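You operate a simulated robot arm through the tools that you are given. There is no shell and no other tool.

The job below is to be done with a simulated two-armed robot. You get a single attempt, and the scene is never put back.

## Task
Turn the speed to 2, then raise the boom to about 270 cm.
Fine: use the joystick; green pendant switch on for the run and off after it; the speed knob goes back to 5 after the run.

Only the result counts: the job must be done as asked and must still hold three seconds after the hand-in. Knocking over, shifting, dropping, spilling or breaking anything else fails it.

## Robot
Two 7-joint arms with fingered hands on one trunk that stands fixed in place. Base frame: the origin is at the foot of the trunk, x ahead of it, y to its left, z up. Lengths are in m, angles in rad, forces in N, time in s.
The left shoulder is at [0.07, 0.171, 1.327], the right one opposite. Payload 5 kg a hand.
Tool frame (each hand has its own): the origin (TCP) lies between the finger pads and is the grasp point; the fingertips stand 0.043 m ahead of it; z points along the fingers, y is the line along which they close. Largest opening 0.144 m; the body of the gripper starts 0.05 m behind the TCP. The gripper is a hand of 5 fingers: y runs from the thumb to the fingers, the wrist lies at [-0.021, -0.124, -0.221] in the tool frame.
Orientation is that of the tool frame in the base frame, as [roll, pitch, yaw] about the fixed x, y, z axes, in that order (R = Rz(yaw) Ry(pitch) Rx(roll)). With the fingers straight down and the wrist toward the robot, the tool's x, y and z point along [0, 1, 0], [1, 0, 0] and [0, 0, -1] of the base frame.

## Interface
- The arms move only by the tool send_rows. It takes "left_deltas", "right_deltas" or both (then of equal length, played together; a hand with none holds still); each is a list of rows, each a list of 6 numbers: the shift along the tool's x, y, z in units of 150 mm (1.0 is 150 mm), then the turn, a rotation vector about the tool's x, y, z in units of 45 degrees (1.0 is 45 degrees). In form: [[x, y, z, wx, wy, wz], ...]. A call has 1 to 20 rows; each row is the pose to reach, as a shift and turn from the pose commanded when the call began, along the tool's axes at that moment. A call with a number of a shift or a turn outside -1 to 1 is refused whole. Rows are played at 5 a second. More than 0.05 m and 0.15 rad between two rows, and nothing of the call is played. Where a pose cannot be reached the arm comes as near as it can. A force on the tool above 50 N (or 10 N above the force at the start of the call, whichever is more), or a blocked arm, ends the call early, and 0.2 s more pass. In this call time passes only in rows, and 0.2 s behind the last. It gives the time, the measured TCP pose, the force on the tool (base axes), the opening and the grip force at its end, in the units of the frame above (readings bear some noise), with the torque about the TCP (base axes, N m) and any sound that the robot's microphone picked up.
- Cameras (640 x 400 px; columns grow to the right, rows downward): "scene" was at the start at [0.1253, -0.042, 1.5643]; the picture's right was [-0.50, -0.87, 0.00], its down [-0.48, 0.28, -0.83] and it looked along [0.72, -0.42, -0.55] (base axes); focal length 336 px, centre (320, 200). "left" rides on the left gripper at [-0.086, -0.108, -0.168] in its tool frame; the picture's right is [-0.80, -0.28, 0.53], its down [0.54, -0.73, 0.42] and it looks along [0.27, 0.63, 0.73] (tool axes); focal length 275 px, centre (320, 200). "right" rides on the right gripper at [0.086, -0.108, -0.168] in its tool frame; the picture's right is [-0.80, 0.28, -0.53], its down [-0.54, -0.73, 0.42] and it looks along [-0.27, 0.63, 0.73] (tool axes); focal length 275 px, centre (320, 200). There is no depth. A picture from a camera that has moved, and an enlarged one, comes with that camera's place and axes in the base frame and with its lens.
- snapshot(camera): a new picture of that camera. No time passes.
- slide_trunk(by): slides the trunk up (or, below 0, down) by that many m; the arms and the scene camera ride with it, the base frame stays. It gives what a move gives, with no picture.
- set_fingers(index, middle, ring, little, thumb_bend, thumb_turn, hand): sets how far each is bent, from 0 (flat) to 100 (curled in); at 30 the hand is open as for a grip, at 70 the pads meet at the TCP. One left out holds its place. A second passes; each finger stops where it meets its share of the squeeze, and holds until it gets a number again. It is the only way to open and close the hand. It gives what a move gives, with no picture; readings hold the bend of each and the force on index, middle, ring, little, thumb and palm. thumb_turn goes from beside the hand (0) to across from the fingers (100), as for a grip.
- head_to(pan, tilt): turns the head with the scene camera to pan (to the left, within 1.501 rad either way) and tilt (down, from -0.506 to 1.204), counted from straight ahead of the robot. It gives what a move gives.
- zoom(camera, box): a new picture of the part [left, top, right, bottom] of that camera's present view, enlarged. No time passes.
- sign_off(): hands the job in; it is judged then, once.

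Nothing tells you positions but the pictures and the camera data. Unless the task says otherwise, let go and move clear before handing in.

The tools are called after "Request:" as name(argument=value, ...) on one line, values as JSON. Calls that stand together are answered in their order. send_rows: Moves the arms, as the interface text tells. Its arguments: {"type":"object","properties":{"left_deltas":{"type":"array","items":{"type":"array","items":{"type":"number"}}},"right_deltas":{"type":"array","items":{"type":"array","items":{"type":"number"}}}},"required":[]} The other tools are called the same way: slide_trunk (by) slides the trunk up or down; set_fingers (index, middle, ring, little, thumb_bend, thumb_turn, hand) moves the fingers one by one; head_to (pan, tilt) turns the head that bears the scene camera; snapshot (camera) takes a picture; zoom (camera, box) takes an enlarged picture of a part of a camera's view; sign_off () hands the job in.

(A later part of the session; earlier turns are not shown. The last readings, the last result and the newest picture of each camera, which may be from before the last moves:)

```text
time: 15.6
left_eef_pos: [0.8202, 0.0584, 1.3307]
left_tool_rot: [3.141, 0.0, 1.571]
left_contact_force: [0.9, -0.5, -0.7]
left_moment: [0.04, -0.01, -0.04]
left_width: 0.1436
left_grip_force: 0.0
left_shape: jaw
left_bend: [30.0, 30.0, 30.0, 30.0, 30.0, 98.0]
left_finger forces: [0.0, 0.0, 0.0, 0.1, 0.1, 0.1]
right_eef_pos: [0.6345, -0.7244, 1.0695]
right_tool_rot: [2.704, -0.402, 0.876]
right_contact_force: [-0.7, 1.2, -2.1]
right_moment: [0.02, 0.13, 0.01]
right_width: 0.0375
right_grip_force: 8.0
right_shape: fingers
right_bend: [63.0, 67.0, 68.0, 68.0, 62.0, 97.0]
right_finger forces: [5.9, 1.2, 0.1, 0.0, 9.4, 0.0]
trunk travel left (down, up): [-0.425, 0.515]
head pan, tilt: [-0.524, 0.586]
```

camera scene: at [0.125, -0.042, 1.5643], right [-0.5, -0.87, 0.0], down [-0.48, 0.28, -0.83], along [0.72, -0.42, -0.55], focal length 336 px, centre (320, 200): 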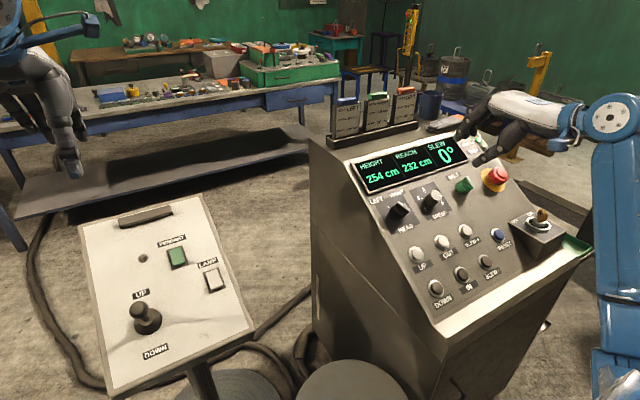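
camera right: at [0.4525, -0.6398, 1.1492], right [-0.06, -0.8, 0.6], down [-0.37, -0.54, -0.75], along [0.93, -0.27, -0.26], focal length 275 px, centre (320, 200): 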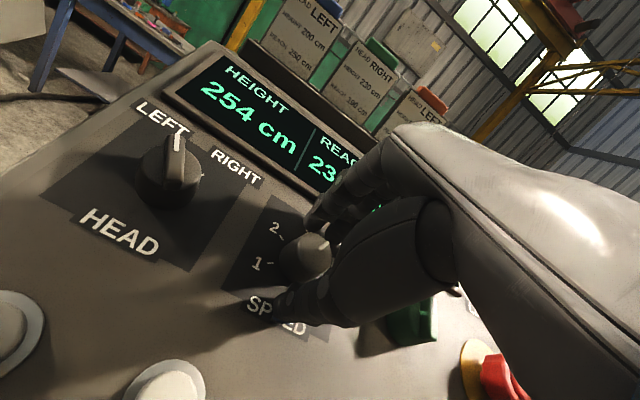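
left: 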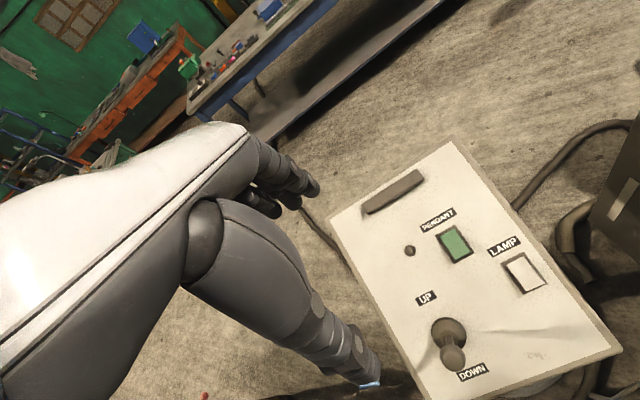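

The knob turns continuously and is now about 30° right of 3, so −90° more lands on 2. I'll turn in two steps.

Request:
send_rows(right_deltas=[[0, 0, 0, 0, 0, -0.15], [0, 0, 0, 0, 0, -0.3], [0, 0, 0, 0, 0, -0.45], [0, 0, 0, 0, 0, -0.6], [0, 0, 0, 0, 0, -0.75], [0, 0, 0, 0, 0, -0.9], [0, 0, 0, 0, 0, -1.0]])

Request:
send_rows(right_deltas=[[0, 0, 0, 0, 0, -0.15], [0, 0, 0, 0, 0, -0.3], [0, 0, 0, 0, 0, -0.45], [0, 0, 0, 0, 0, -0.6], [0, 0, 0, 0, 0, -0.75], [0, 0, 0, 0, 0, -0.9], [0, 0, 0, 0, 0, -1.0]])

Request:
zoom(camera="scene", box=[410, 180, 460, 215])

Request:
zoom(camera="right", box=[240, 190, 360, 340])

```text
time: 17.2
left_eef_pos: [0.8208, 0.0597, 1.3293]
left_tool_rot: [3.141, 0.001, 1.571]
left_contact_force: [0.6, 0.0, 1.0]
left_moment: [-0.01, 0.0, 0.01]
left_width: 0.1437
left_grip_force: 0.1
left_shape: jaw
left_bend: [30.0, 30.0, 30.0, 30.0, 30.0, 98.0]
left_finger forces: [0.1, 0.0, 0.0, 0.1, 0.0, 0.0]
right_eef_pos: [0.6355, -0.7247, 1.0707]
right_tool_rot: [2.556, 0.001, 1.571]
right_contact_force: [5.6, -2.0, 3.6]
right_moment: [-0.01, -0.26, -0.11]
right_width: 0.0372
right_grip_force: 8.7
right_shape: fingers
right_bend: [61.0, 67.0, 68.0, 68.0, 63.0, 97.0]
right_finger forces: [9.9, 2.7, 0.0, 0.0, 6.3, 0.0]
trunk travel left (down, up): [-0.425, 0.515]
head pan, tilt: [-0.524, 0.586]
```

```text
time: 18.8
left_eef_pos: [0.8207, 0.0609, 1.3304]
left_tool_rot: [-3.141, -0.001, 1.571]
left_contact_force: [0.2, -0.6, -0.2]
left_moment: [0.01, 0.02, -0.02]
left_width: 0.1437
left_grip_force: 0.1
left_shape: jaw
left_bend: [30.0, 30.0, 30.0, 30.0, 30.0, 98.0]
left_finger forces: [0.0, 0.0, 0.0, 0.0, 0.0, 0.0]
right_eef_pos: [0.6367, -0.7251, 1.0707]
right_tool_rot: [2.707, 0.404, 2.267]
right_contact_force: [10.9, 2.0, 10.3]
right_moment: [0.14, -0.63, 0.01]
right_width: 0.0368
right_grip_force: 12.2
right_shape: fingers
right_bend: [61.0, 65.0, 68.0, 68.0, 64.0, 98.0]
right_finger forces: [10.9, 8.2, 0.0, 0.0, 4.5, 0.0]
trunk travel left (down, up): [-0.425, 0.515]
head pan, tilt: [-0.524, 0.586]
```

```text
11.43 times, centred on (435, 198) of scene
camera zoom: at [0.1257, -0.0404, 1.5643], right [-0.5, -0.87, 0.0], down [-0.48, 0.28, -0.83], along [0.72, -0.42, -0.55], focal length 3838 px, centre (-994, 229)
```

zoom: 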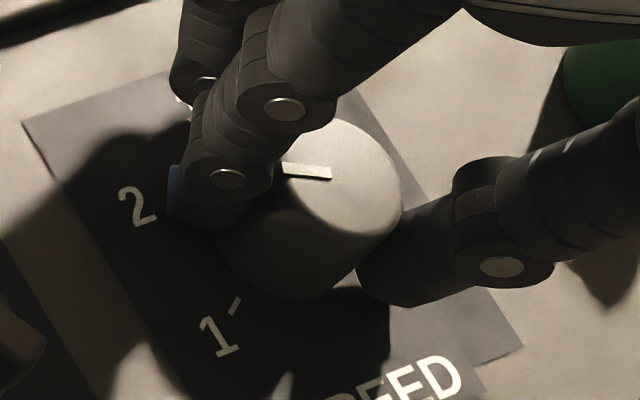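

```text
2.67 times, centred on (300, 265) of right
camera zoom: at [0.4286, -0.7409, 1.1342], right [0.34, -0.36, 0.87], down [0.13, -0.9, -0.42], along [0.93, 0.26, -0.26], focal length 734 px, centre (373, 27)
```

zoom: 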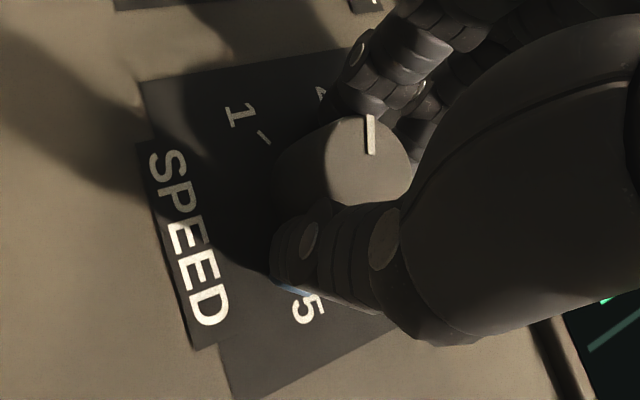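

The pointer now reads very near 2, perhaps 5° past. I'll release and inspect.

Request:
set_fingers(hand="right", index=53, middle=53, ring=53, little=53, thumb_bend=53)

Request:
zoom(camera="scene", box=[410, 180, 460, 215])

Request:
zoom(camera="right", box=[240, 190, 360, 340])

```text
time: 19.8
left_eef_pos: [0.8213, 0.06, 1.3303]
left_tool_rot: [-3.141, 0.0, 1.57]
left_contact_force: [0.0, -0.3, -0.1]
left_moment: [0.0, 0.02, -0.01]
left_width: 0.1437
left_grip_force: 0.0
left_shape: jaw
left_bend: [30.0, 30.0, 30.0, 30.0, 30.0, 98.0]
left_finger forces: [0.0, 0.0, 0.1, 0.0, 0.0, 0.1]
right_eef_pos: [0.6362, -0.7255, 1.0702]
right_tool_rot: [2.703, 0.399, 2.266]
right_contact_force: [0.0, -0.3, -0.6]
right_moment: [-0.02, 0.02, 0.0]
right_width: 0.0672
right_grip_force: 0.0
right_shape: fingers
right_bend: [53.0, 53.0, 53.0, 53.0, 53.0, 98.0]
right_finger forces: [0.0, 0.0, 0.0, 0.0, 0.0, 0.1]
trunk travel left (down, up): [-0.425, 0.515]
head pan, tilt: [-0.524, 0.586]
```

```text
11.43 times, centred on (435, 198) of scene
camera zoom: at [0.1254, -0.0422, 1.5642], right [-0.5, -0.87, 0.0], down [-0.48, 0.28, -0.83], along [0.72, -0.42, -0.55], focal length 3838 px, centre (-994, 229)
```

zoom: 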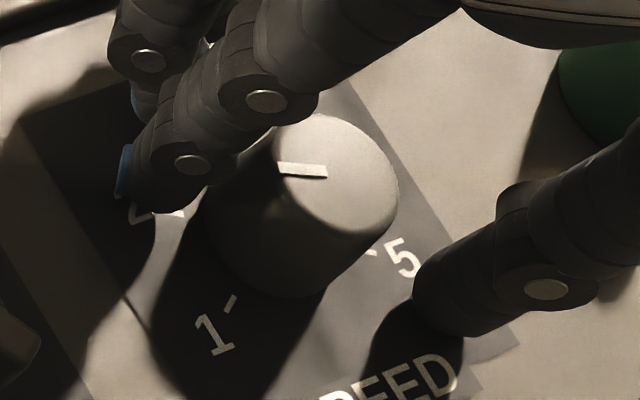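

```text
2.67 times, centred on (300, 265) of right
camera zoom: at [0.4281, -0.7421, 1.1329], right [0.34, -0.36, 0.87], down [0.13, -0.9, -0.42], along [0.93, 0.25, -0.26], focal length 734 px, centre (373, 27)
```

zoom: 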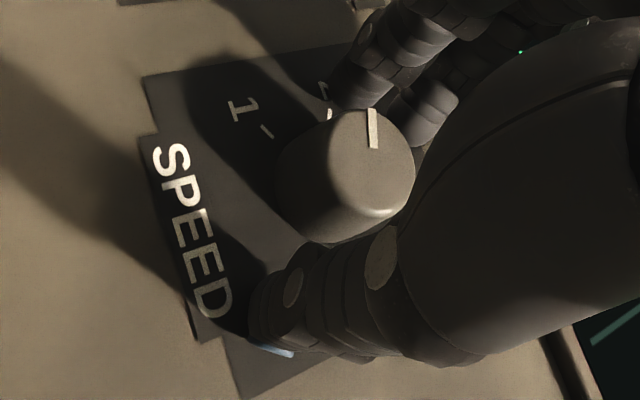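

I'll back the hand off along the knob axis to see the pointer clearly against mark 2.

Request:
send_rows(right_deltas=[[0, 0, -0.2, 0, 0, 0], [0, 0, -0.4, 0, 0, 0], [0, 0, -0.6, 0, 0, 0.15], [0, 0, -0.7, 0, 0, 0.3], [0, 0, -0.7, 0, 0, 0.47], [0, 0, -0.7, 0, 0, 0.64], [0, 0, -0.7, 0, 0, 0.81], [0, 0, -0.7, 0, 0, 0.98]])

Request:
zoom(camera="scene", box=[410, 180, 460, 215])

Request:
snapshot(camera="right")

Request:
zoom(camera="right", box=[220, 220, 320, 320])

```text
time: 21.6
left_eef_pos: [0.8208, 0.0606, 1.3294]
left_tool_rot: [-3.142, 0.0, 1.57]
left_contact_force: [-0.2, -0.3, 0.2]
left_moment: [0.03, -0.02, 0.02]
left_width: 0.1434
left_grip_force: 0.0
left_shape: jaw
left_bend: [30.0, 30.0, 30.0, 30.0, 30.0, 98.0]
left_finger forces: [0.0, 0.1, 0.0, 0.0, 0.1, 0.1]
right_eef_pos: [0.5771, -0.7251, 1.1577]
right_tool_rot: [2.558, 0.008, 1.584]
right_contact_force: [-0.8, 0.1, 0.8]
right_moment: [-0.02, -0.01, 0.01]
right_width: 0.0671
right_grip_force: 0.1
right_shape: fingers
right_bend: [53.0, 53.0, 53.0, 53.0, 53.0, 98.0]
right_finger forces: [0.0, 0.0, 0.0, 0.1, 0.1, 0.0]
trunk travel left (down, up): [-0.425, 0.515]
head pan, tilt: [-0.524, 0.586]
```

```text
11.43 times, centred on (435, 198) of scene
camera zoom: at [0.1253, -0.0418, 1.5643], right [-0.5, -0.87, 0.0], down [-0.48, 0.28, -0.83], along [0.72, -0.42, -0.55], focal length 3838 px, centre (-994, 229)
```

zoom: 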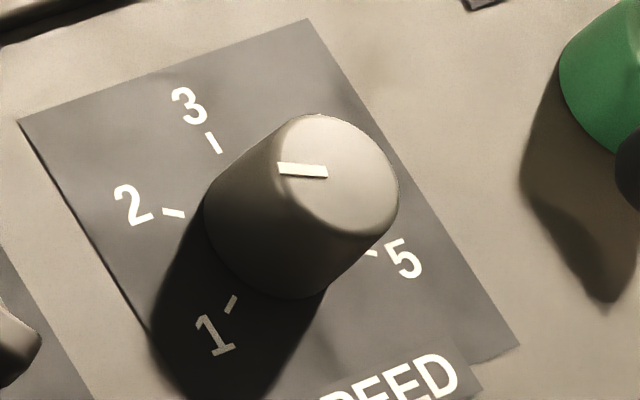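

```text
taken
camera right: at [0.3937, -0.6415, 1.236], right [-0.05, -0.79, 0.61], down [-0.37, -0.55, -0.75], along [0.93, -0.26, -0.26], focal length 275 px, centre (320, 200)
```

right: 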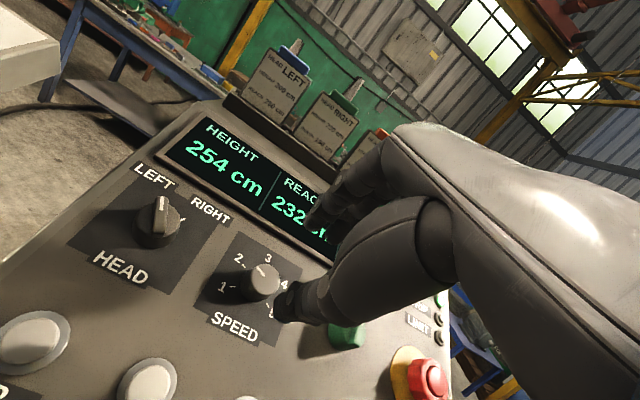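

```text
4.00 times, centred on (270, 270) of right
camera zoom: at [0.3937, -0.6415, 1.236], right [-0.05, -0.79, 0.61], down [-0.37, -0.55, -0.75], along [0.93, -0.26, -0.26], focal length 1101 px, centre (520, -80)
```

zoom: 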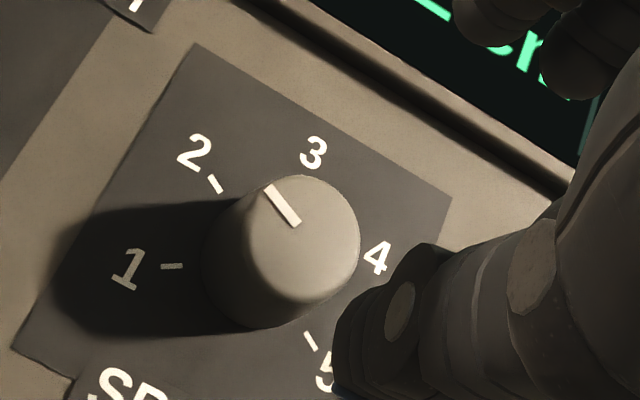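

The pointer sits roughly 6° past mark 2. I'll regrip once and nudge it back so it lines up with 2 cleanly.

Request:
send_rows(right_deltas=[[0, 0, 0.2, 0, 0, 0], [0, 0, 0.4, 0, 0, 0], [0, 0, 0.6, 0, 0, 0], [0, 0, 0.7, 0, 0, 0]])

Request:
set_fingers(hand="right", index=68, middle=68, ring=68, little=68, thumb_bend=68)

Request:
zoom(camera="scene", box=[410, 180, 460, 215])

```text
time: 22.6
left_eef_pos: [0.8205, 0.0603, 1.3303]
left_tool_rot: [3.141, 0.001, 1.57]
left_contact_force: [1.1, 0.8, -0.5]
left_moment: [0.02, -0.01, -0.01]
left_width: 0.1438
left_grip_force: 0.1
left_shape: jaw
left_bend: [30.0, 30.0, 30.0, 30.0, 30.0, 98.0]
left_finger forces: [0.0, 0.0, 0.0, 0.0, 0.0, 0.0]
right_eef_pos: [0.6363, -0.7276, 1.0699]
right_tool_rot: [2.556, 0.008, 1.586]
right_contact_force: [-1.0, -1.0, 0.8]
right_moment: [-0.01, 0.02, 0.02]
right_width: 0.0674
right_grip_force: 0.5
right_shape: fingers
right_bend: [53.0, 53.0, 53.0, 53.0, 53.0, 98.0]
right_finger forces: [0.0, 0.0, 0.1, 0.0, 1.0, 0.0]
trunk travel left (down, up): [-0.425, 0.515]
head pan, tilt: [-0.524, 0.586]
```

```text
time: 23.6
left_eef_pos: [0.821, 0.0587, 1.3307]
left_tool_rot: [3.141, -0.001, 1.57]
left_contact_force: [-1.2, -1.4, 0.0]
left_moment: [0.01, 0.02, 0.02]
left_width: 0.1437
left_grip_force: 0.0
left_shape: jaw
left_bend: [30.0, 30.0, 30.0, 30.0, 30.0, 98.0]
left_finger forces: [0.1, 0.1, 0.1, 0.1, 0.1, 0.1]
right_eef_pos: [0.6359, -0.7258, 1.0691]
right_tool_rot: [2.558, 0.008, 1.585]
right_contact_force: [2.7, -1.7, 2.5]
right_moment: [-0.01, -0.09, -0.02]
right_width: 0.0378
right_grip_force: 8.7
right_shape: fingers
right_bend: [61.0, 67.0, 68.0, 68.0, 63.0, 97.0]
right_finger forces: [8.6, 1.5, 0.0, 0.0, 7.4, 0.1]
trunk travel left (down, up): [-0.425, 0.515]
head pan, tilt: [-0.524, 0.586]
```

```text
11.43 times, centred on (435, 198) of scene
camera zoom: at [0.1253, -0.042, 1.5643], right [-0.5, -0.87, 0.0], down [-0.48, 0.28, -0.83], along [0.72, -0.42, -0.55], focal length 3838 px, centre (-994, 229)
```

zoom: 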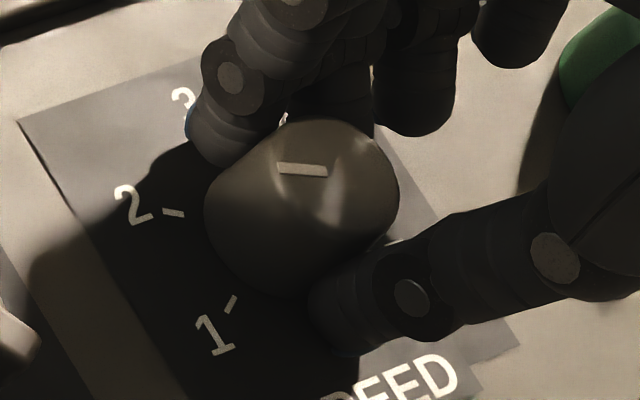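

The grip is good and the pointer hasn't moved. I'll nudge +7° clockwise and check.

Request:
send_rows(right_deltas=[[0, 0, 0, 0, 0, 0.08], [0, 0, 0, 0, 0, 0.16]])

Request:
zoom(camera="scene", box=[410, 180, 460, 215])

Request:
set_fingers(hand="right", index=52, middle=52, ring=52, little=52, thumb_bend=52)

Request:
zoom(camera="scene", box=[410, 180, 460, 215])

```text
time: 24.2
left_eef_pos: [0.8192, 0.0595, 1.331]
left_tool_rot: [-3.141, 0.0, 1.57]
left_contact_force: [-0.2, 0.0, 0.2]
left_moment: [0.04, 0.01, 0.03]
left_width: 0.1435
left_grip_force: 0.0
left_shape: jaw
left_bend: [30.0, 30.0, 30.0, 30.0, 30.0, 98.0]
left_finger forces: [0.0, 0.1, 0.0, 0.1, 0.0, 0.1]
right_eef_pos: [0.6363, -0.7257, 1.0676]
right_tool_rot: [2.561, -0.061, 1.477]
right_contact_force: [-0.2, -2.4, 0.7]
right_moment: [-0.02, -0.04, -0.02]
right_width: 0.0376
right_grip_force: 8.7
right_shape: fingers
right_bend: [61.0, 67.0, 68.0, 68.0, 63.0, 98.0]
right_finger forces: [7.9, 1.8, 0.1, 0.1, 8.2, 0.0]
trunk travel left (down, up): [-0.425, 0.515]
head pan, tilt: [-0.524, 0.586]
```

```text
11.43 times, centred on (435, 198) of scene
camera zoom: at [0.1251, -0.0421, 1.5643], right [-0.5, -0.87, 0.0], down [-0.48, 0.28, -0.83], along [0.72, -0.42, -0.55], focal length 3838 px, centre (-994, 229)
```

zoom: 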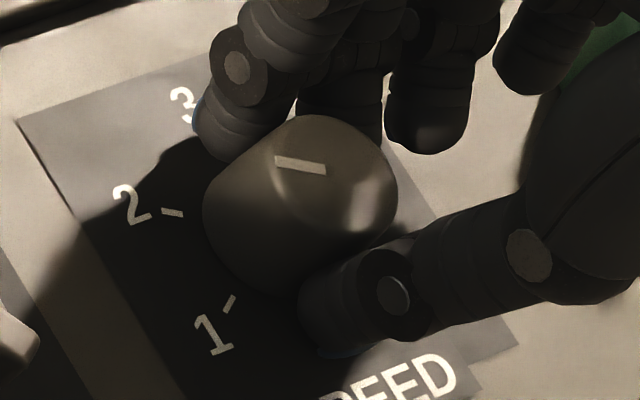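

```text
time: 25.2
left_eef_pos: [0.8192, 0.0597, 1.3308]
left_tool_rot: [-3.141, 0.001, 1.572]
left_contact_force: [-0.1, 0.5, 0.0]
left_moment: [0.01, 0.0, 0.0]
left_width: 0.144
left_grip_force: 0.1
left_shape: jaw
left_bend: [30.0, 30.0, 30.0, 30.0, 30.0, 98.0]
left_finger forces: [0.0, 0.0, 0.0, 0.0, 0.1, 0.1]
right_eef_pos: [0.635, -0.7258, 1.0691]
right_tool_rot: [2.56, -0.062, 1.48]
right_contact_force: [-1.0, -0.2, 1.7]
right_moment: [0.05, 0.1, 0.02]
right_width: 0.0702
right_grip_force: 0.3
right_shape: fingers
right_bend: [52.0, 52.0, 52.0, 52.0, 53.0, 98.0]
right_finger forces: [0.0, 0.0, 0.0, 0.1, 2.1, 0.0]
trunk travel left (down, up): [-0.425, 0.515]
head pan, tilt: [-0.524, 0.586]
```

```text
11.43 times, centred on (435, 198) of scene
camera zoom: at [0.125, -0.0418, 1.5643], right [-0.5, -0.87, 0.0], down [-0.48, 0.28, -0.83], along [0.72, -0.42, -0.55], focal length 3838 px, centre (-994, 229)
```

zoom: 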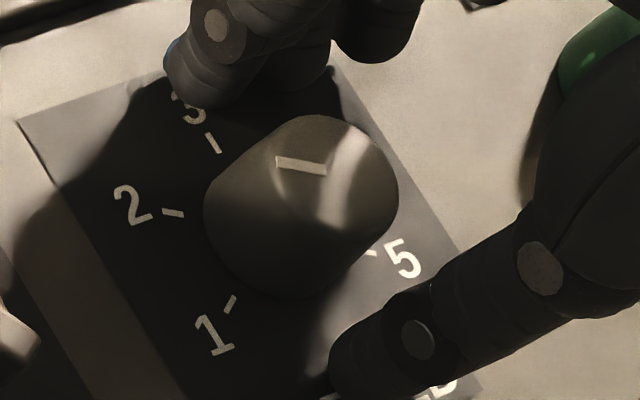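

The knob is on 2. I'll back the right hand off to the standoff and turn to the pendant, preshaping the left hand with only the index out for the switch.

Request:
send_rows(right_deltas=[[0, 0, -0.2, 0, 0, 0], [0, 0, -0.4, 0, 0, 0], [0, 0, -0.6, 0, 0, 0], [0, 0, -0.8, 0, 0, 0]])

Request:
set_fingers(hand="left", index=30, middle=100, ring=100, little=100)

Request:
head_to(pan=-0.1, tilt=0.5)

Request:
snapshot(camera="scene")

Request:
snapshot(camera="left")

Request:
snapshot(camera="right")

```text
time: 26.2
left_eef_pos: [0.8188, 0.0592, 1.3314]
left_tool_rot: [-3.141, 0.0, 1.569]
left_contact_force: [-0.9, -0.5, 0.8]
left_moment: [0.0, -0.04, 0.02]
left_width: 0.1435
left_grip_force: 0.1
left_shape: jaw
left_bend: [30.0, 30.0, 30.0, 30.0, 30.0, 98.0]
left_finger forces: [0.0, 0.0, 0.0, 0.0, 0.0, 0.0]
right_eef_pos: [0.5691, -0.7247, 1.1706]
right_tool_rot: [2.56, -0.061, 1.481]
right_contact_force: [-0.7, 0.5, 0.6]
right_moment: [0.02, -0.03, 0.0]
right_width: 0.0708
right_grip_force: 0.0
right_shape: fingers
right_bend: [52.0, 52.0, 52.0, 52.0, 52.0, 98.0]
right_finger forces: [0.0, 0.0, 0.0, 0.1, 0.0, 0.0]
trunk travel left (down, up): [-0.425, 0.515]
head pan, tilt: [-0.524, 0.586]
```

```text
time: 27.2
left_eef_pos: [0.8211, 0.059, 1.3297]
left_tool_rot: [-3.141, -0.002, 1.571]
left_contact_force: [0.1, -0.4, 0.8]
left_moment: [0.01, 0.01, 0.02]
left_width: 0.1493
left_grip_force: 0.1
left_shape: fingers
left_bend: [30.0, 100.0, 100.0, 100.0, 30.0, 98.0]
left_finger forces: [0.1, 0.0, 0.0, 0.1, 0.1, 0.0]
right_eef_pos: [0.5698, -0.7242, 1.1685]
right_tool_rot: [2.559, -0.059, 1.48]
right_contact_force: [0.0, 0.2, -0.1]
right_moment: [0.02, 0.0, -0.01]
right_width: 0.0706
right_grip_force: 0.0
right_shape: fingers
right_bend: [52.0, 52.0, 52.0, 52.0, 52.0, 98.0]
right_finger forces: [0.0, 0.0, 0.0, 0.0, 0.0, 0.0]
trunk travel left (down, up): [-0.425, 0.515]
head pan, tilt: [-0.524, 0.586]
```

```text
time: 28.1
left_eef_pos: [0.8207, 0.0604, 1.3304]
left_tool_rot: [-3.141, -0.002, 1.571]
left_contact_force: [0.0, -0.1, 0.2]
left_moment: [0.0, 0.02, 0.0]
left_width: 0.1493
left_grip_force: 0.0
left_shape: fingers
left_bend: [30.0, 100.0, 100.0, 100.0, 30.0, 98.0]
left_finger forces: [0.1, 0.1, 0.0, 0.0, 0.0, 0.0]
right_eef_pos: [0.5712, -0.724, 1.1703]
right_tool_rot: [2.561, -0.062, 1.481]
right_contact_force: [-0.7, -0.6, -0.4]
right_moment: [-0.01, -0.04, -0.04]
right_width: 0.0707
right_grip_force: 0.1
right_shape: fingers
right_bend: [52.0, 52.0, 52.0, 52.0, 52.0, 98.0]
right_finger forces: [0.0, 0.0, 0.0, 0.1, 0.1, 0.0]
trunk travel left (down, up): [-0.425, 0.515]
head pan, tilt: [-0.099, 0.499]
```

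```text
taken
camera scene: at [0.1389, -0.0068, 1.5721], right [-0.1, -0.99, 0.0], down [-0.48, 0.05, -0.88], along [0.87, -0.09, -0.48], focal length 336 px, centre (320, 200)
```

scene: 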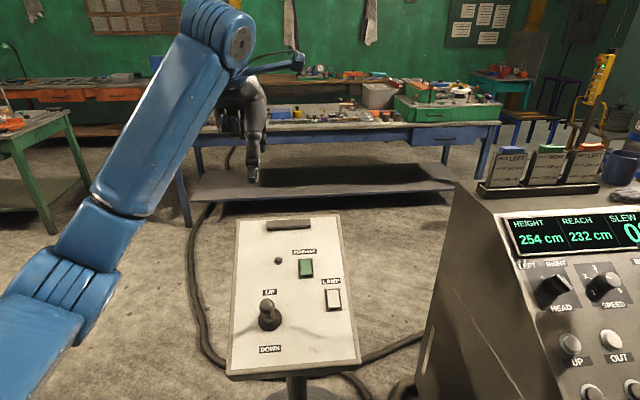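

```text
taken
camera left: at [0.7113, -0.0274, 1.4987], right [-0.28, -0.8, -0.53], down [-0.73, 0.54, -0.42], along [0.63, 0.27, -0.73], focal length 275 px, centre (320, 200)
```

left: 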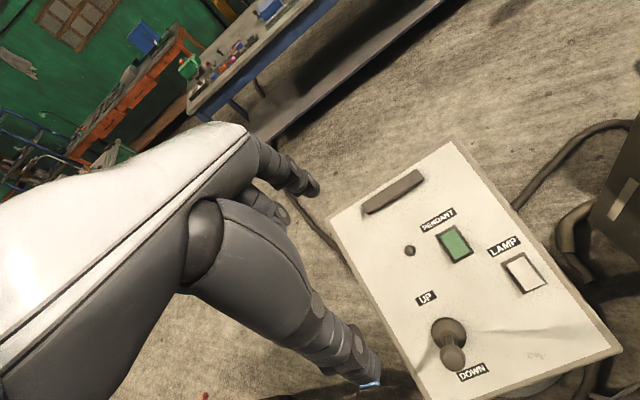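

```text
taken
camera right: at [0.3953, -0.628, 1.2543], right [-0.13, -0.82, 0.55], down [-0.42, -0.46, -0.78], along [0.9, -0.33, -0.28], focal length 275 px, centre (320, 200)
```

right: 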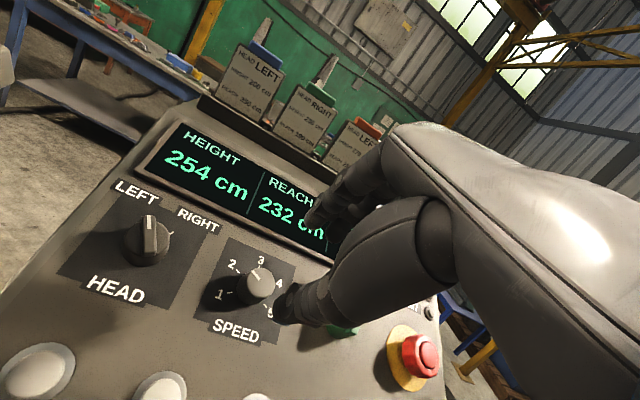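

The hand-off to the pendant is clear: the rocker's near edge is raised about 15 mm at [0.890, −0.044, 0.92] and its far edge is low at [0.938, −0.044, 0.932]. I'll bring the left index finger above the near end.

Request:
set_fingers(hand="left", index=45)

Request:
send_rows(left_deltas=[[-0.2, 0.08, 0.1, 0, 0, 0], [-0.4, 0.16, 0.25, 0, 0, 0], [-0.62, 0.23, 0.45, 0, 0, 0], [-0.62, 0.23, 0.7, 0, 0, 0], [-0.62, 0.23, 1.0, 0, 0, 0]])

Request:
snapshot(camera="scene")

Request:
snapshot(camera="left")

```text
time: 29.1
left_eef_pos: [0.8211, 0.0597, 1.3305]
left_tool_rot: [3.141, 0.001, 1.572]
left_contact_force: [-0.7, 0.6, 0.7]
left_moment: [0.04, -0.02, 0.0]
left_width: 0.1232
left_grip_force: 0.1
left_shape: fingers
left_bend: [45.0, 100.0, 100.0, 100.0, 30.0, 98.0]
left_finger forces: [0.0, 0.0, 0.0, 0.1, 0.0, 0.0]
right_eef_pos: [0.5694, -0.7236, 1.1698]
right_tool_rot: [2.561, -0.062, 1.48]
right_contact_force: [0.4, 0.9, -0.3]
right_moment: [0.0, -0.01, -0.02]
right_width: 0.0707
right_grip_force: 0.1
right_shape: fingers
right_bend: [52.0, 52.0, 52.0, 52.0, 52.0, 98.0]
right_finger forces: [0.0, 0.0, 0.1, 0.0, 0.1, 0.0]
trunk travel left (down, up): [-0.425, 0.515]
head pan, tilt: [-0.099, 0.499]
```

```text
time: 30.3
left_eef_pos: [0.8542, -0.0329, 1.1817]
left_tool_rot: [3.141, -0.001, 1.571]
left_contact_force: [0.9, -0.7, 0.8]
left_moment: [-0.01, 0.06, 0.02]
left_width: 0.1231
left_grip_force: 0.0
left_shape: fingers
left_bend: [45.0, 100.0, 100.0, 100.0, 30.0, 98.0]
left_finger forces: [0.0, 0.1, 0.1, 0.1, 0.1, 0.0]
right_eef_pos: [0.57, -0.7236, 1.1686]
right_tool_rot: [2.56, -0.059, 1.479]
right_contact_force: [0.4, 0.1, 0.0]
right_moment: [-0.01, -0.01, 0.0]
right_width: 0.0707
right_grip_force: 0.1
right_shape: fingers
right_bend: [52.0, 52.0, 52.0, 52.0, 52.0, 98.0]
right_finger forces: [0.0, 0.0, 0.0, 0.0, 0.1, 0.0]
trunk travel left (down, up): [-0.425, 0.515]
head pan, tilt: [-0.099, 0.499]
```

```text
taken
camera scene: at [0.1399, -0.0065, 1.5722], right [-0.1, -1.0, 0.0], down [-0.48, 0.05, -0.88], along [0.87, -0.09, -0.48], focal length 336 px, centre (320, 200)
```

scene: 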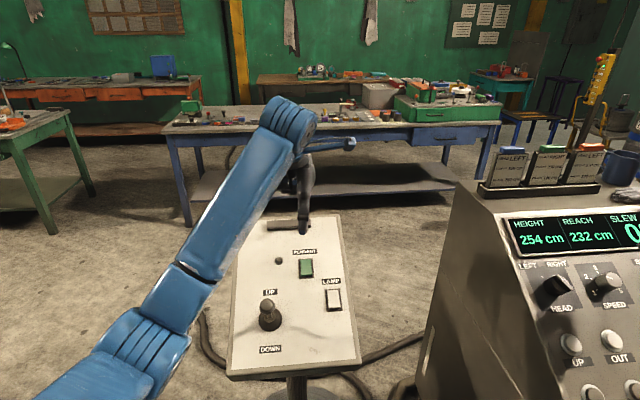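

```text
taken
camera left: at [0.7457, -0.1203, 1.3502], right [-0.28, -0.8, -0.53], down [-0.73, 0.54, -0.42], along [0.63, 0.27, -0.73], focal length 275 px, centre (320, 200)
```

left: 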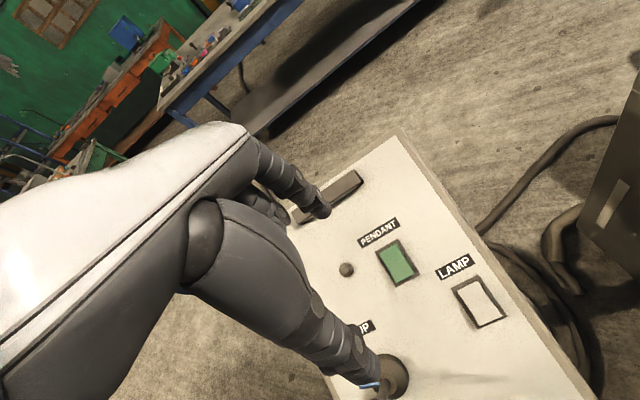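

By the left camera the index tip is at about [0.910, −0.041, 1.139]. I'll lower it with a small correction to x 0.90.

Request:
send_rows(left_deltas=[[0, -0.03, 0.3, 0, 0, 0], [0, -0.067, 0.6, 0, 0, 0], [0, -0.067, 0.9, 0, 0, 0], [0, -0.067, 1.0, 0, 0, 0]])

Request:
snapshot(camera="scene")

Request:
snapshot(camera="left")

```text
time: 31.3
left_eef_pos: [0.8429, -0.0347, 1.0309]
left_tool_rot: [-3.141, 0.0, 1.569]
left_contact_force: [-0.1, 0.2, 0.2]
left_moment: [-0.01, 0.03, -0.03]
left_width: 0.1232
left_grip_force: 0.0
left_shape: fingers
left_bend: [45.0, 100.0, 100.0, 100.0, 30.0, 98.0]
left_finger forces: [0.0, 0.0, 0.0, 0.0, 0.0, 0.0]
right_eef_pos: [0.5697, -0.7237, 1.1705]
right_tool_rot: [2.562, -0.061, 1.479]
right_contact_force: [0.7, 0.3, -0.2]
right_moment: [-0.02, -0.01, -0.01]
right_width: 0.0708
right_grip_force: 0.0
right_shape: fingers
right_bend: [52.0, 52.0, 52.0, 52.0, 52.0, 98.0]
right_finger forces: [0.0, 0.0, 0.0, 0.0, 0.1, 0.0]
trunk travel left (down, up): [-0.425, 0.515]
head pan, tilt: [-0.099, 0.499]
```

```text
taken
camera scene: at [0.139, -0.0067, 1.5722], right [-0.1, -1.0, 0.0], down [-0.48, 0.05, -0.88], along [0.87, -0.09, -0.48], focal length 336 px, centre (320, 200)
```

scene: 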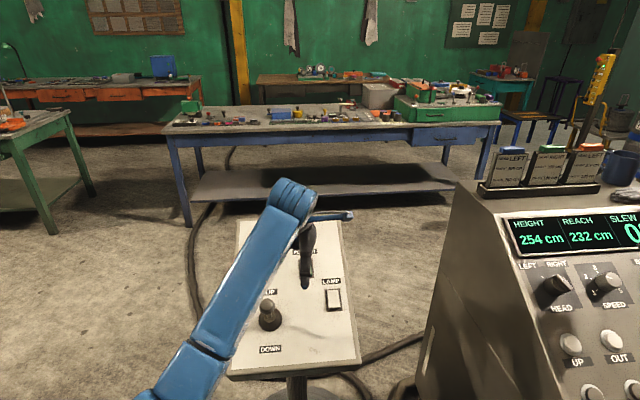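

```text
taken
camera left: at [0.7342, -0.1211, 1.1992], right [-0.28, -0.8, -0.53], down [-0.73, 0.54, -0.42], along [0.63, 0.27, -0.73], focal length 275 px, centre (320, 200)
```

left: 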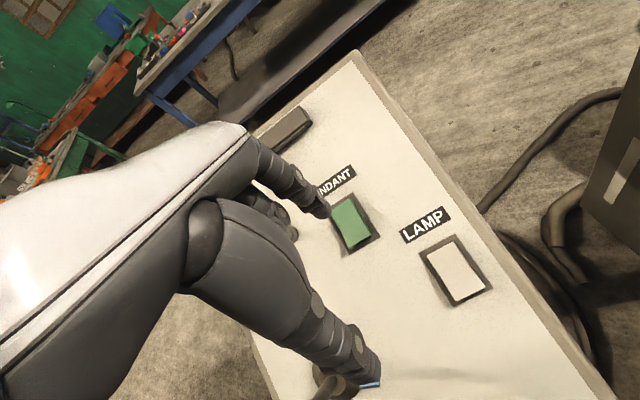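

The index tip is about 65 mm above the near end of the rocker and aligned with it. I'll press down gently in small rows.

Request:
send_rows(left_deltas=[[0, 0, 0.2, 0, 0, 0], [0, 0, 0.35, 0, 0, 0], [0, 0, 0.4, 0, 0, 0], [0, 0, 0.44, 0, 0, 0], [0, 0, 0.47, 0, 0, 0]])

Request:
snapshot(camera="left")

Request:
zoom(camera="left", box=[250, 130, 450, 290])

```text
time: 32.5
left_eef_pos: [0.8412, -0.034, 0.9663]
left_tool_rot: [3.132, 0.002, 1.569]
left_contact_force: [-7.9, 0.2, 30.5]
left_moment: [-0.39, -1.31, -0.08]
left_width: 0.1163
left_grip_force: 14.9
left_shape: fingers
left_bend: [49.0, 100.0, 100.0, 100.0, 30.0, 98.0]
left_finger forces: [30.2, 0.0, 0.0, 0.0, 0.0, 0.0]
right_eef_pos: [0.5657, -0.7243, 1.1727]
right_tool_rot: [2.558, -0.061, 1.479]
right_contact_force: [0.6, -0.3, 0.0]
right_moment: [0.03, -0.02, 0.01]
right_width: 0.0709
right_grip_force: 0.1
right_shape: fingers
right_bend: [52.0, 52.0, 52.0, 52.0, 52.0, 98.0]
right_finger forces: [0.0, 0.0, 0.0, 0.1, 0.0, 0.0]
trunk travel left (down, up): [-0.425, 0.515]
head pan, tilt: [-0.099, 0.499]
```

```text
taken
camera left: at [0.7306, -0.121, 1.1343], right [-0.28, -0.8, -0.54], down [-0.72, 0.54, -0.43], along [0.63, 0.27, -0.73], focal length 275 px, centre (320, 200)
```

left: 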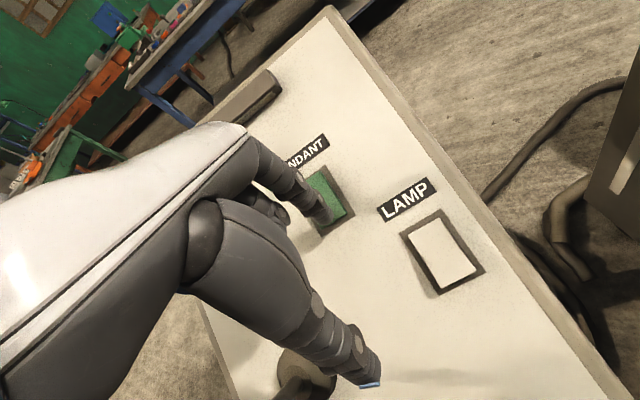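

```text
2.50 times, centred on (350, 210) of left
camera zoom: at [0.7306, -0.121, 1.1343], right [-0.28, -0.8, -0.54], down [-0.72, 0.54, -0.43], along [0.63, 0.27, -0.73], focal length 688 px, centre (245, 175)
```

zoom: 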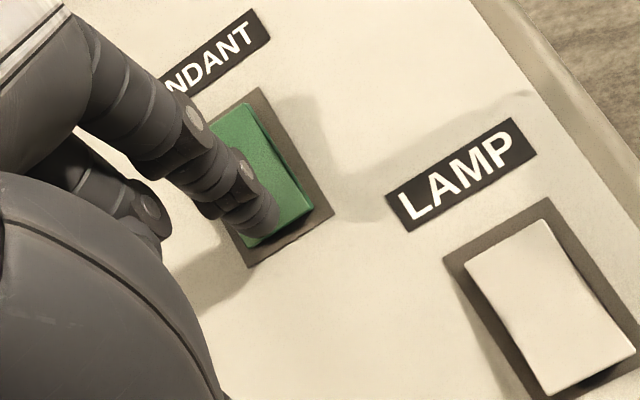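

The finger reached about 30 N on the rocker. I'll lift off and look at whether it toggled and whether the LED is lit.

Request:
send_rows(left_deltas=[[0, 0, -0.1, 0, 0, 0], [0, 0, -0.25, 0, 0, 0], [0, 0, -0.5, 0, 0, 0]])

Request:
zoom(camera="left", box=[250, 130, 450, 290])

Request:
zoom(camera="scene", box=[220, 200, 380, 320])

```text
time: 33.3
left_eef_pos: [0.8443, -0.035, 1.0362]
left_tool_rot: [-3.14, -0.002, 1.571]
left_contact_force: [0.3, -0.7, -0.7]
left_moment: [0.07, -0.07, -0.02]
left_width: 0.1231
left_grip_force: 0.0
left_shape: fingers
left_bend: [45.0, 100.0, 100.0, 100.0, 30.0, 98.0]
left_finger forces: [0.0, 0.1, 0.0, 0.0, 0.1, 0.0]
right_eef_pos: [0.5689, -0.7252, 1.1695]
right_tool_rot: [2.56, -0.062, 1.48]
right_contact_force: [-0.4, -0.2, 0.1]
right_moment: [0.01, 0.0, 0.03]
right_width: 0.0708
right_grip_force: 0.1
right_shape: fingers
right_bend: [52.0, 52.0, 52.0, 52.0, 52.0, 98.0]
right_finger forces: [0.0, 0.0, 0.0, 0.0, 0.0, 0.1]
trunk travel left (down, up): [-0.425, 0.515]
head pan, tilt: [-0.099, 0.499]
```

```text
2.50 times, centred on (350, 210) of left
camera zoom: at [0.7359, -0.1223, 1.203], right [-0.28, -0.8, -0.54], down [-0.73, 0.54, -0.42], along [0.63, 0.27, -0.73], focal length 688 px, centre (245, 175)
```

zoom: 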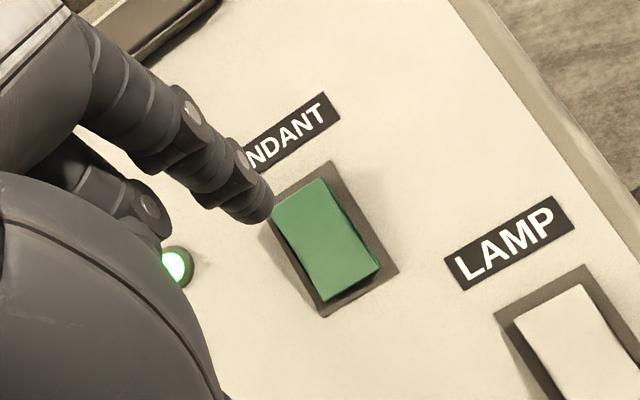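

```text
3.33 times, centred on (300, 260) of scene
camera zoom: at [0.1379, -0.0075, 1.5721], right [-0.1, -1.0, 0.0], down [-0.48, 0.05, -0.88], along [0.87, -0.09, -0.48], focal length 1119 px, centre (387, 0)
```

zoom: 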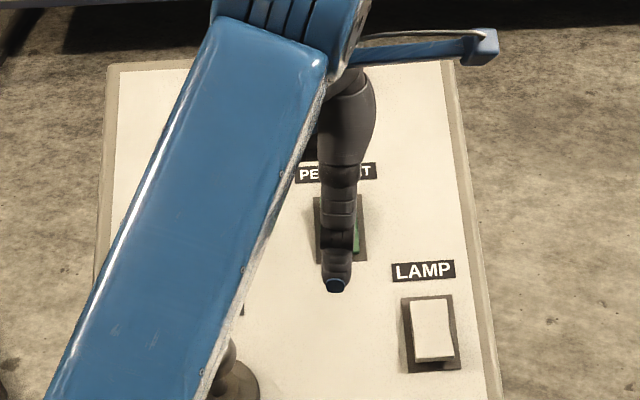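

The green LED is lit, so the pendant is on. Now I'll move the left hand above the joystick (knob about [0.749, 0.06, 0.95]), pitched to match the plate, and open it for a gentle grip.

Request:
send_rows(left_deltas=[[0.0, -0.05, -0.3, 0, 0, 0], [0.15, -0.25, -0.45, -0.11, 0, 0], [0.3, -0.45, -0.45, -0.22, 0, 0], [0.45, -0.65, -0.45, -0.33, 0, 0], [0.6, -0.85, -0.42, -0.44, 0, 0], [0.633, -0.953, -0.4, -0.55, 0, 0]])

Request:
set_fingers(hand="left", index=48, middle=48, ring=48, little=48, thumb_bend=48)

Request:
snapshot(camera="left")

Request:
snapshot(camera="scene")

```text
time: 34.7
left_eef_pos: [0.7014, 0.0634, 1.0984]
left_tool_rot: [2.708, 0.0, 1.571]
left_contact_force: [-0.6, 0.5, 0.5]
left_moment: [-0.02, -0.02, 0.01]
left_width: 0.1227
left_grip_force: 0.0
left_shape: fingers
left_bend: [45.0, 100.0, 100.0, 100.0, 30.0, 98.0]
left_finger forces: [0.0, 0.0, 0.1, 0.0, 0.0, 0.0]
right_eef_pos: [0.5692, -0.724, 1.1693]
right_tool_rot: [2.561, -0.062, 1.48]
right_contact_force: [0.0, -0.1, -0.5]
right_moment: [0.0, -0.02, 0.0]
right_width: 0.071
right_grip_force: 0.0
right_shape: fingers
right_bend: [52.0, 52.0, 52.0, 52.0, 52.0, 98.0]
right_finger forces: [0.0, 0.1, 0.0, 0.0, 0.0, 0.0]
trunk travel left (down, up): [-0.425, 0.515]
head pan, tilt: [-0.099, 0.499]
```

```text
time: 35.7
left_eef_pos: [0.7006, 0.0631, 1.0976]
left_tool_rot: [2.71, 0.0, 1.57]
left_contact_force: [-0.1, 0.6, 0.3]
left_moment: [0.02, 0.0, 0.02]
left_width: 0.0861
left_grip_force: 0.0
left_shape: fingers
left_bend: [48.0, 48.0, 48.0, 48.0, 48.0, 98.0]
left_finger forces: [0.0, 0.1, 0.1, 0.0, 0.1, 0.0]
right_eef_pos: [0.5713, -0.7256, 1.1695]
right_tool_rot: [2.561, -0.061, 1.479]
right_contact_force: [-0.1, -0.1, -0.8]
right_moment: [-0.02, 0.0, 0.01]
right_width: 0.071
right_grip_force: 0.2
right_shape: fingers
right_bend: [52.0, 52.0, 52.0, 52.0, 52.0, 98.0]
right_finger forces: [0.0, 0.0, 0.1, 0.0, 0.1, 0.1]
trunk travel left (down, up): [-0.425, 0.515]
head pan, tilt: [-0.099, 0.499]
```

```text
taken
camera left: at [0.5319, -0.0243, 1.2046], right [-0.03, -0.8, -0.6], down [-0.48, 0.54, -0.69], along [0.88, 0.27, -0.4], focal length 275 px, centre (320, 200)
```

left: 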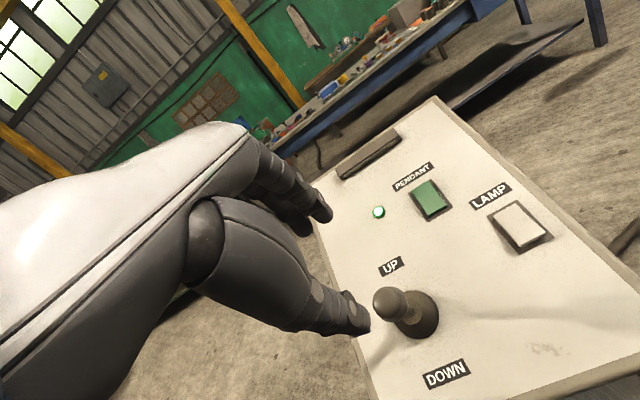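

```text
taken
camera scene: at [0.1386, -0.0066, 1.5722], right [-0.1, -1.0, 0.0], down [-0.48, 0.05, -0.88], along [0.87, -0.09, -0.48], focal length 336 px, centre (320, 200)
```

scene: 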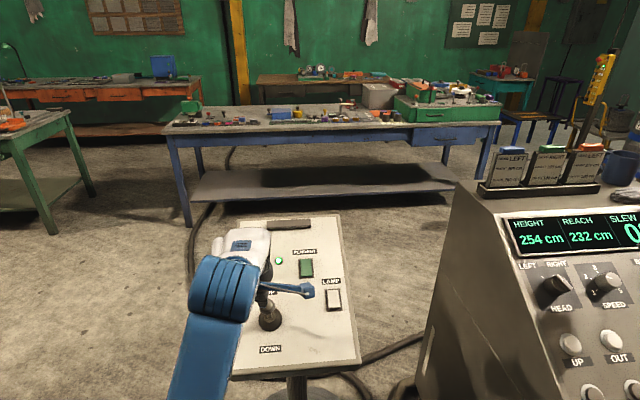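

The pendant LED is on and the joystick is in clear view. The knob sits about 0.019 toward the thumb side and 0.148 ahead of the TCP, so I'll centre and descend over it.

Request:
send_rows(left_deltas=[[-0.03, -0.127, 0.1, 0, 0, 0], [-0.03, -0.127, 0.3, 0, 0, 0], [-0.03, -0.127, 0.5, 0, 0, 0]])

Request:
snapshot(camera="left")

Request:
zoom(camera="scene", box=[180, 220, 340, 340])

```text
time: 36.5
left_eef_pos: [0.7163, 0.0588, 1.0188]
left_tool_rot: [2.708, -0.001, 1.571]
left_contact_force: [-0.4, -1.2, 0.3]
left_moment: [0.01, 0.01, -0.02]
left_width: 0.0861
left_grip_force: 0.0
left_shape: fingers
left_bend: [48.0, 48.0, 48.0, 48.0, 48.0, 98.0]
left_finger forces: [0.0, 0.1, 0.0, 0.0, 0.0, 0.1]
right_eef_pos: [0.5709, -0.7238, 1.1696]
right_tool_rot: [2.561, -0.061, 1.481]
right_contact_force: [0.4, -0.5, 0.4]
right_moment: [0.01, 0.03, -0.04]
right_width: 0.0707
right_grip_force: 0.1
right_shape: fingers
right_bend: [52.0, 52.0, 52.0, 52.0, 52.0, 98.0]
right_finger forces: [0.0, 0.0, 0.0, 0.1, 0.1, 0.0]
trunk travel left (down, up): [-0.425, 0.515]
head pan, tilt: [-0.099, 0.499]
```

```text
taken
camera left: at [0.5469, -0.028, 1.1258], right [-0.03, -0.8, -0.6], down [-0.48, 0.54, -0.69], along [0.88, 0.27, -0.4], focal length 275 px, centre (320, 200)
```

left: 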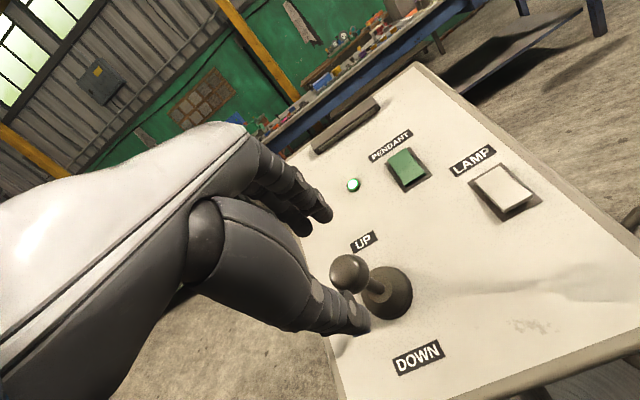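

```text
3.33 times, centred on (260, 280) of scene
camera zoom: at [0.1392, -0.0067, 1.5722], right [-0.1, -1.0, 0.0], down [-0.48, 0.05, -0.88], along [0.87, -0.09, -0.48], focal length 1119 px, centre (520, -67)
```

zoom: 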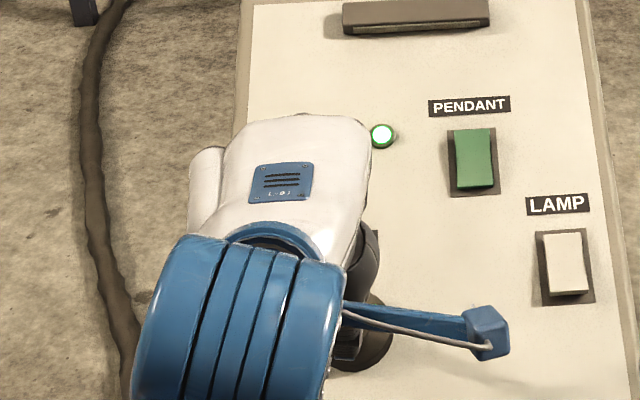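

In the tool frame the knob centre is at about (0, −0.004, 0.058), so it is well centred. I'll descend 0.035 m and check again.

Request:
send_rows(left_deltas=[[0, -0.025, 0.12, 0, 0, 0], [0, -0.025, 0.235, 0, 0, 0]])

Request:
snapshot(camera="left")

Request:
zoom(camera="scene", box=[480, 200, 640, 300])

```text
time: 37.1
left_eef_pos: [0.7269, 0.0593, 0.9861]
left_tool_rot: [2.708, -0.001, 1.57]
left_contact_force: [0.1, 0.7, 0.0]
left_moment: [-0.01, 0.01, 0.01]
left_width: 0.0864
left_grip_force: 0.0
left_shape: fingers
left_bend: [48.0, 48.0, 48.0, 48.0, 48.0, 98.0]
left_finger forces: [0.1, 0.0, 0.0, 0.1, 0.0, 0.0]
right_eef_pos: [0.5708, -0.7246, 1.1689]
right_tool_rot: [2.561, -0.061, 1.48]
right_contact_force: [0.3, 1.1, -0.5]
right_moment: [-0.03, -0.01, -0.01]
right_width: 0.0709
right_grip_force: 0.0
right_shape: fingers
right_bend: [52.0, 52.0, 52.0, 52.0, 52.0, 98.0]
right_finger forces: [0.1, 0.0, 0.1, 0.0, 0.1, 0.0]
trunk travel left (down, up): [-0.425, 0.515]
head pan, tilt: [-0.099, 0.499]
```

```text
taken
camera left: at [0.5574, -0.0291, 1.093], right [-0.03, -0.8, -0.6], down [-0.48, 0.54, -0.69], along [0.88, 0.27, -0.4], focal length 275 px, centre (320, 200)
```

left: 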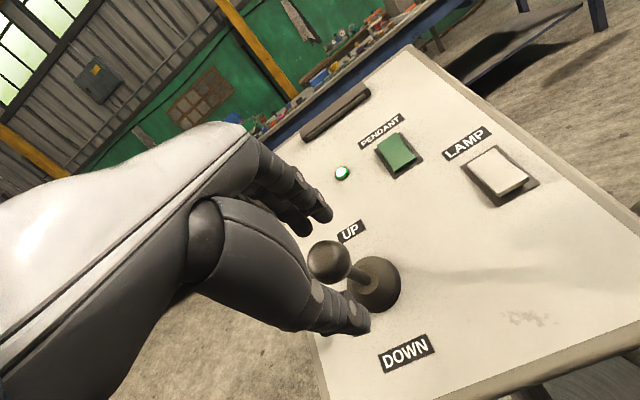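

```text
4.00 times, centred on (560, 250) of scene
camera zoom: at [0.139, -0.0068, 1.5722], right [-0.1, -1.0, 0.0], down [-0.48, 0.05, -0.88], along [0.87, -0.09, -0.48], focal length 1343 px, centre (-640, 0)
```

zoom: 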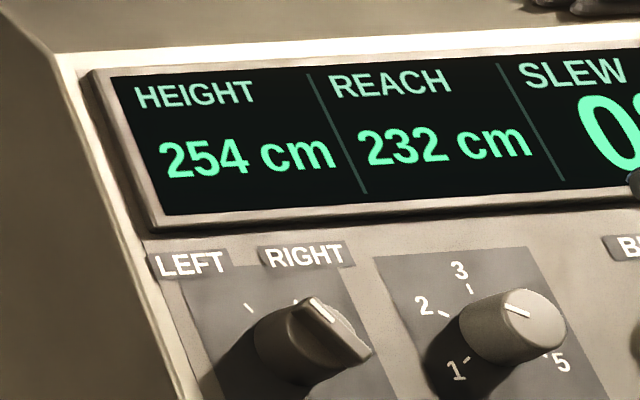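

The knob is centred between the thumb and fingers, the speed shows 2 and the height 254. I'll close lightly around the knob.

Request:
set_fingers(hand="left", index=58, middle=58, ring=58, little=58, thumb_bend=58)

Request:
zoom(camera="scene", box=[480, 200, 640, 300])

Request:
snapshot(camera="left")

```text
time: 38.1
left_eef_pos: [0.7259, 0.057, 0.9855]
left_tool_rot: [2.712, 0.0, 1.57]
left_contact_force: [-0.3, 0.5, 0.1]
left_moment: [-0.02, -0.01, -0.02]
left_width: 0.054
left_grip_force: 0.1
left_shape: fingers
left_bend: [57.0, 57.0, 57.0, 57.0, 57.0, 98.0]
left_finger forces: [0.0, 0.0, 0.0, 0.0, 0.0, 0.0]
right_eef_pos: [0.5704, -0.7234, 1.1695]
right_tool_rot: [2.562, -0.06, 1.478]
right_contact_force: [-0.4, 0.5, -0.1]
right_moment: [0.02, 0.01, 0.0]
right_width: 0.0708
right_grip_force: 0.0
right_shape: fingers
right_bend: [52.0, 52.0, 52.0, 52.0, 52.0, 98.0]
right_finger forces: [0.0, 0.0, 0.0, 0.0, 0.0, 0.0]
trunk travel left (down, up): [-0.425, 0.515]
head pan, tilt: [-0.099, 0.499]
```

```text
4.00 times, centred on (560, 250) of scene
camera zoom: at [0.1388, -0.0067, 1.5722], right [-0.1, -1.0, 0.0], down [-0.48, 0.05, -0.88], along [0.87, -0.09, -0.48], focal length 1343 px, centre (-640, 0)
```

zoom: 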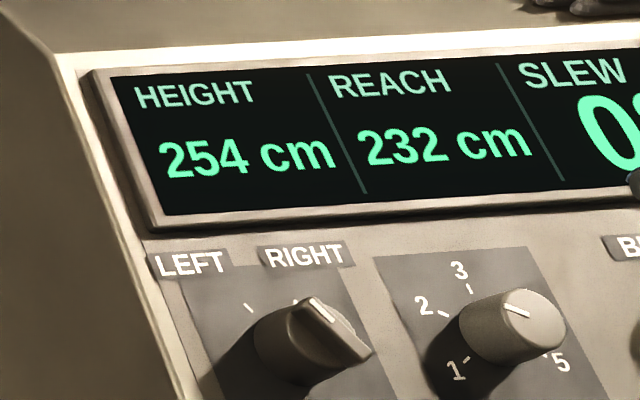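

```text
taken
camera left: at [0.5572, -0.0291, 1.0931], right [-0.03, -0.8, -0.6], down [-0.48, 0.54, -0.69], along [0.88, 0.27, -0.4], focal length 275 px, centre (320, 200)
```

left: 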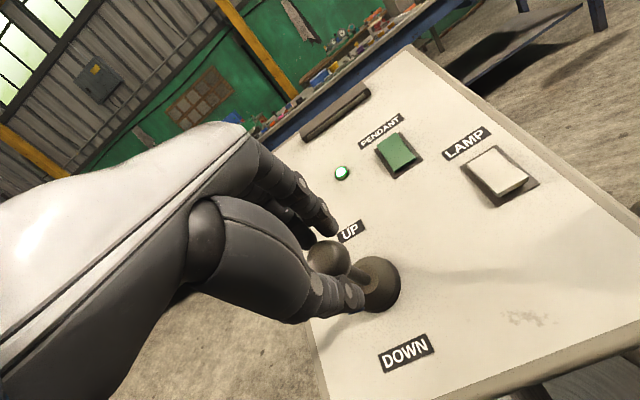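

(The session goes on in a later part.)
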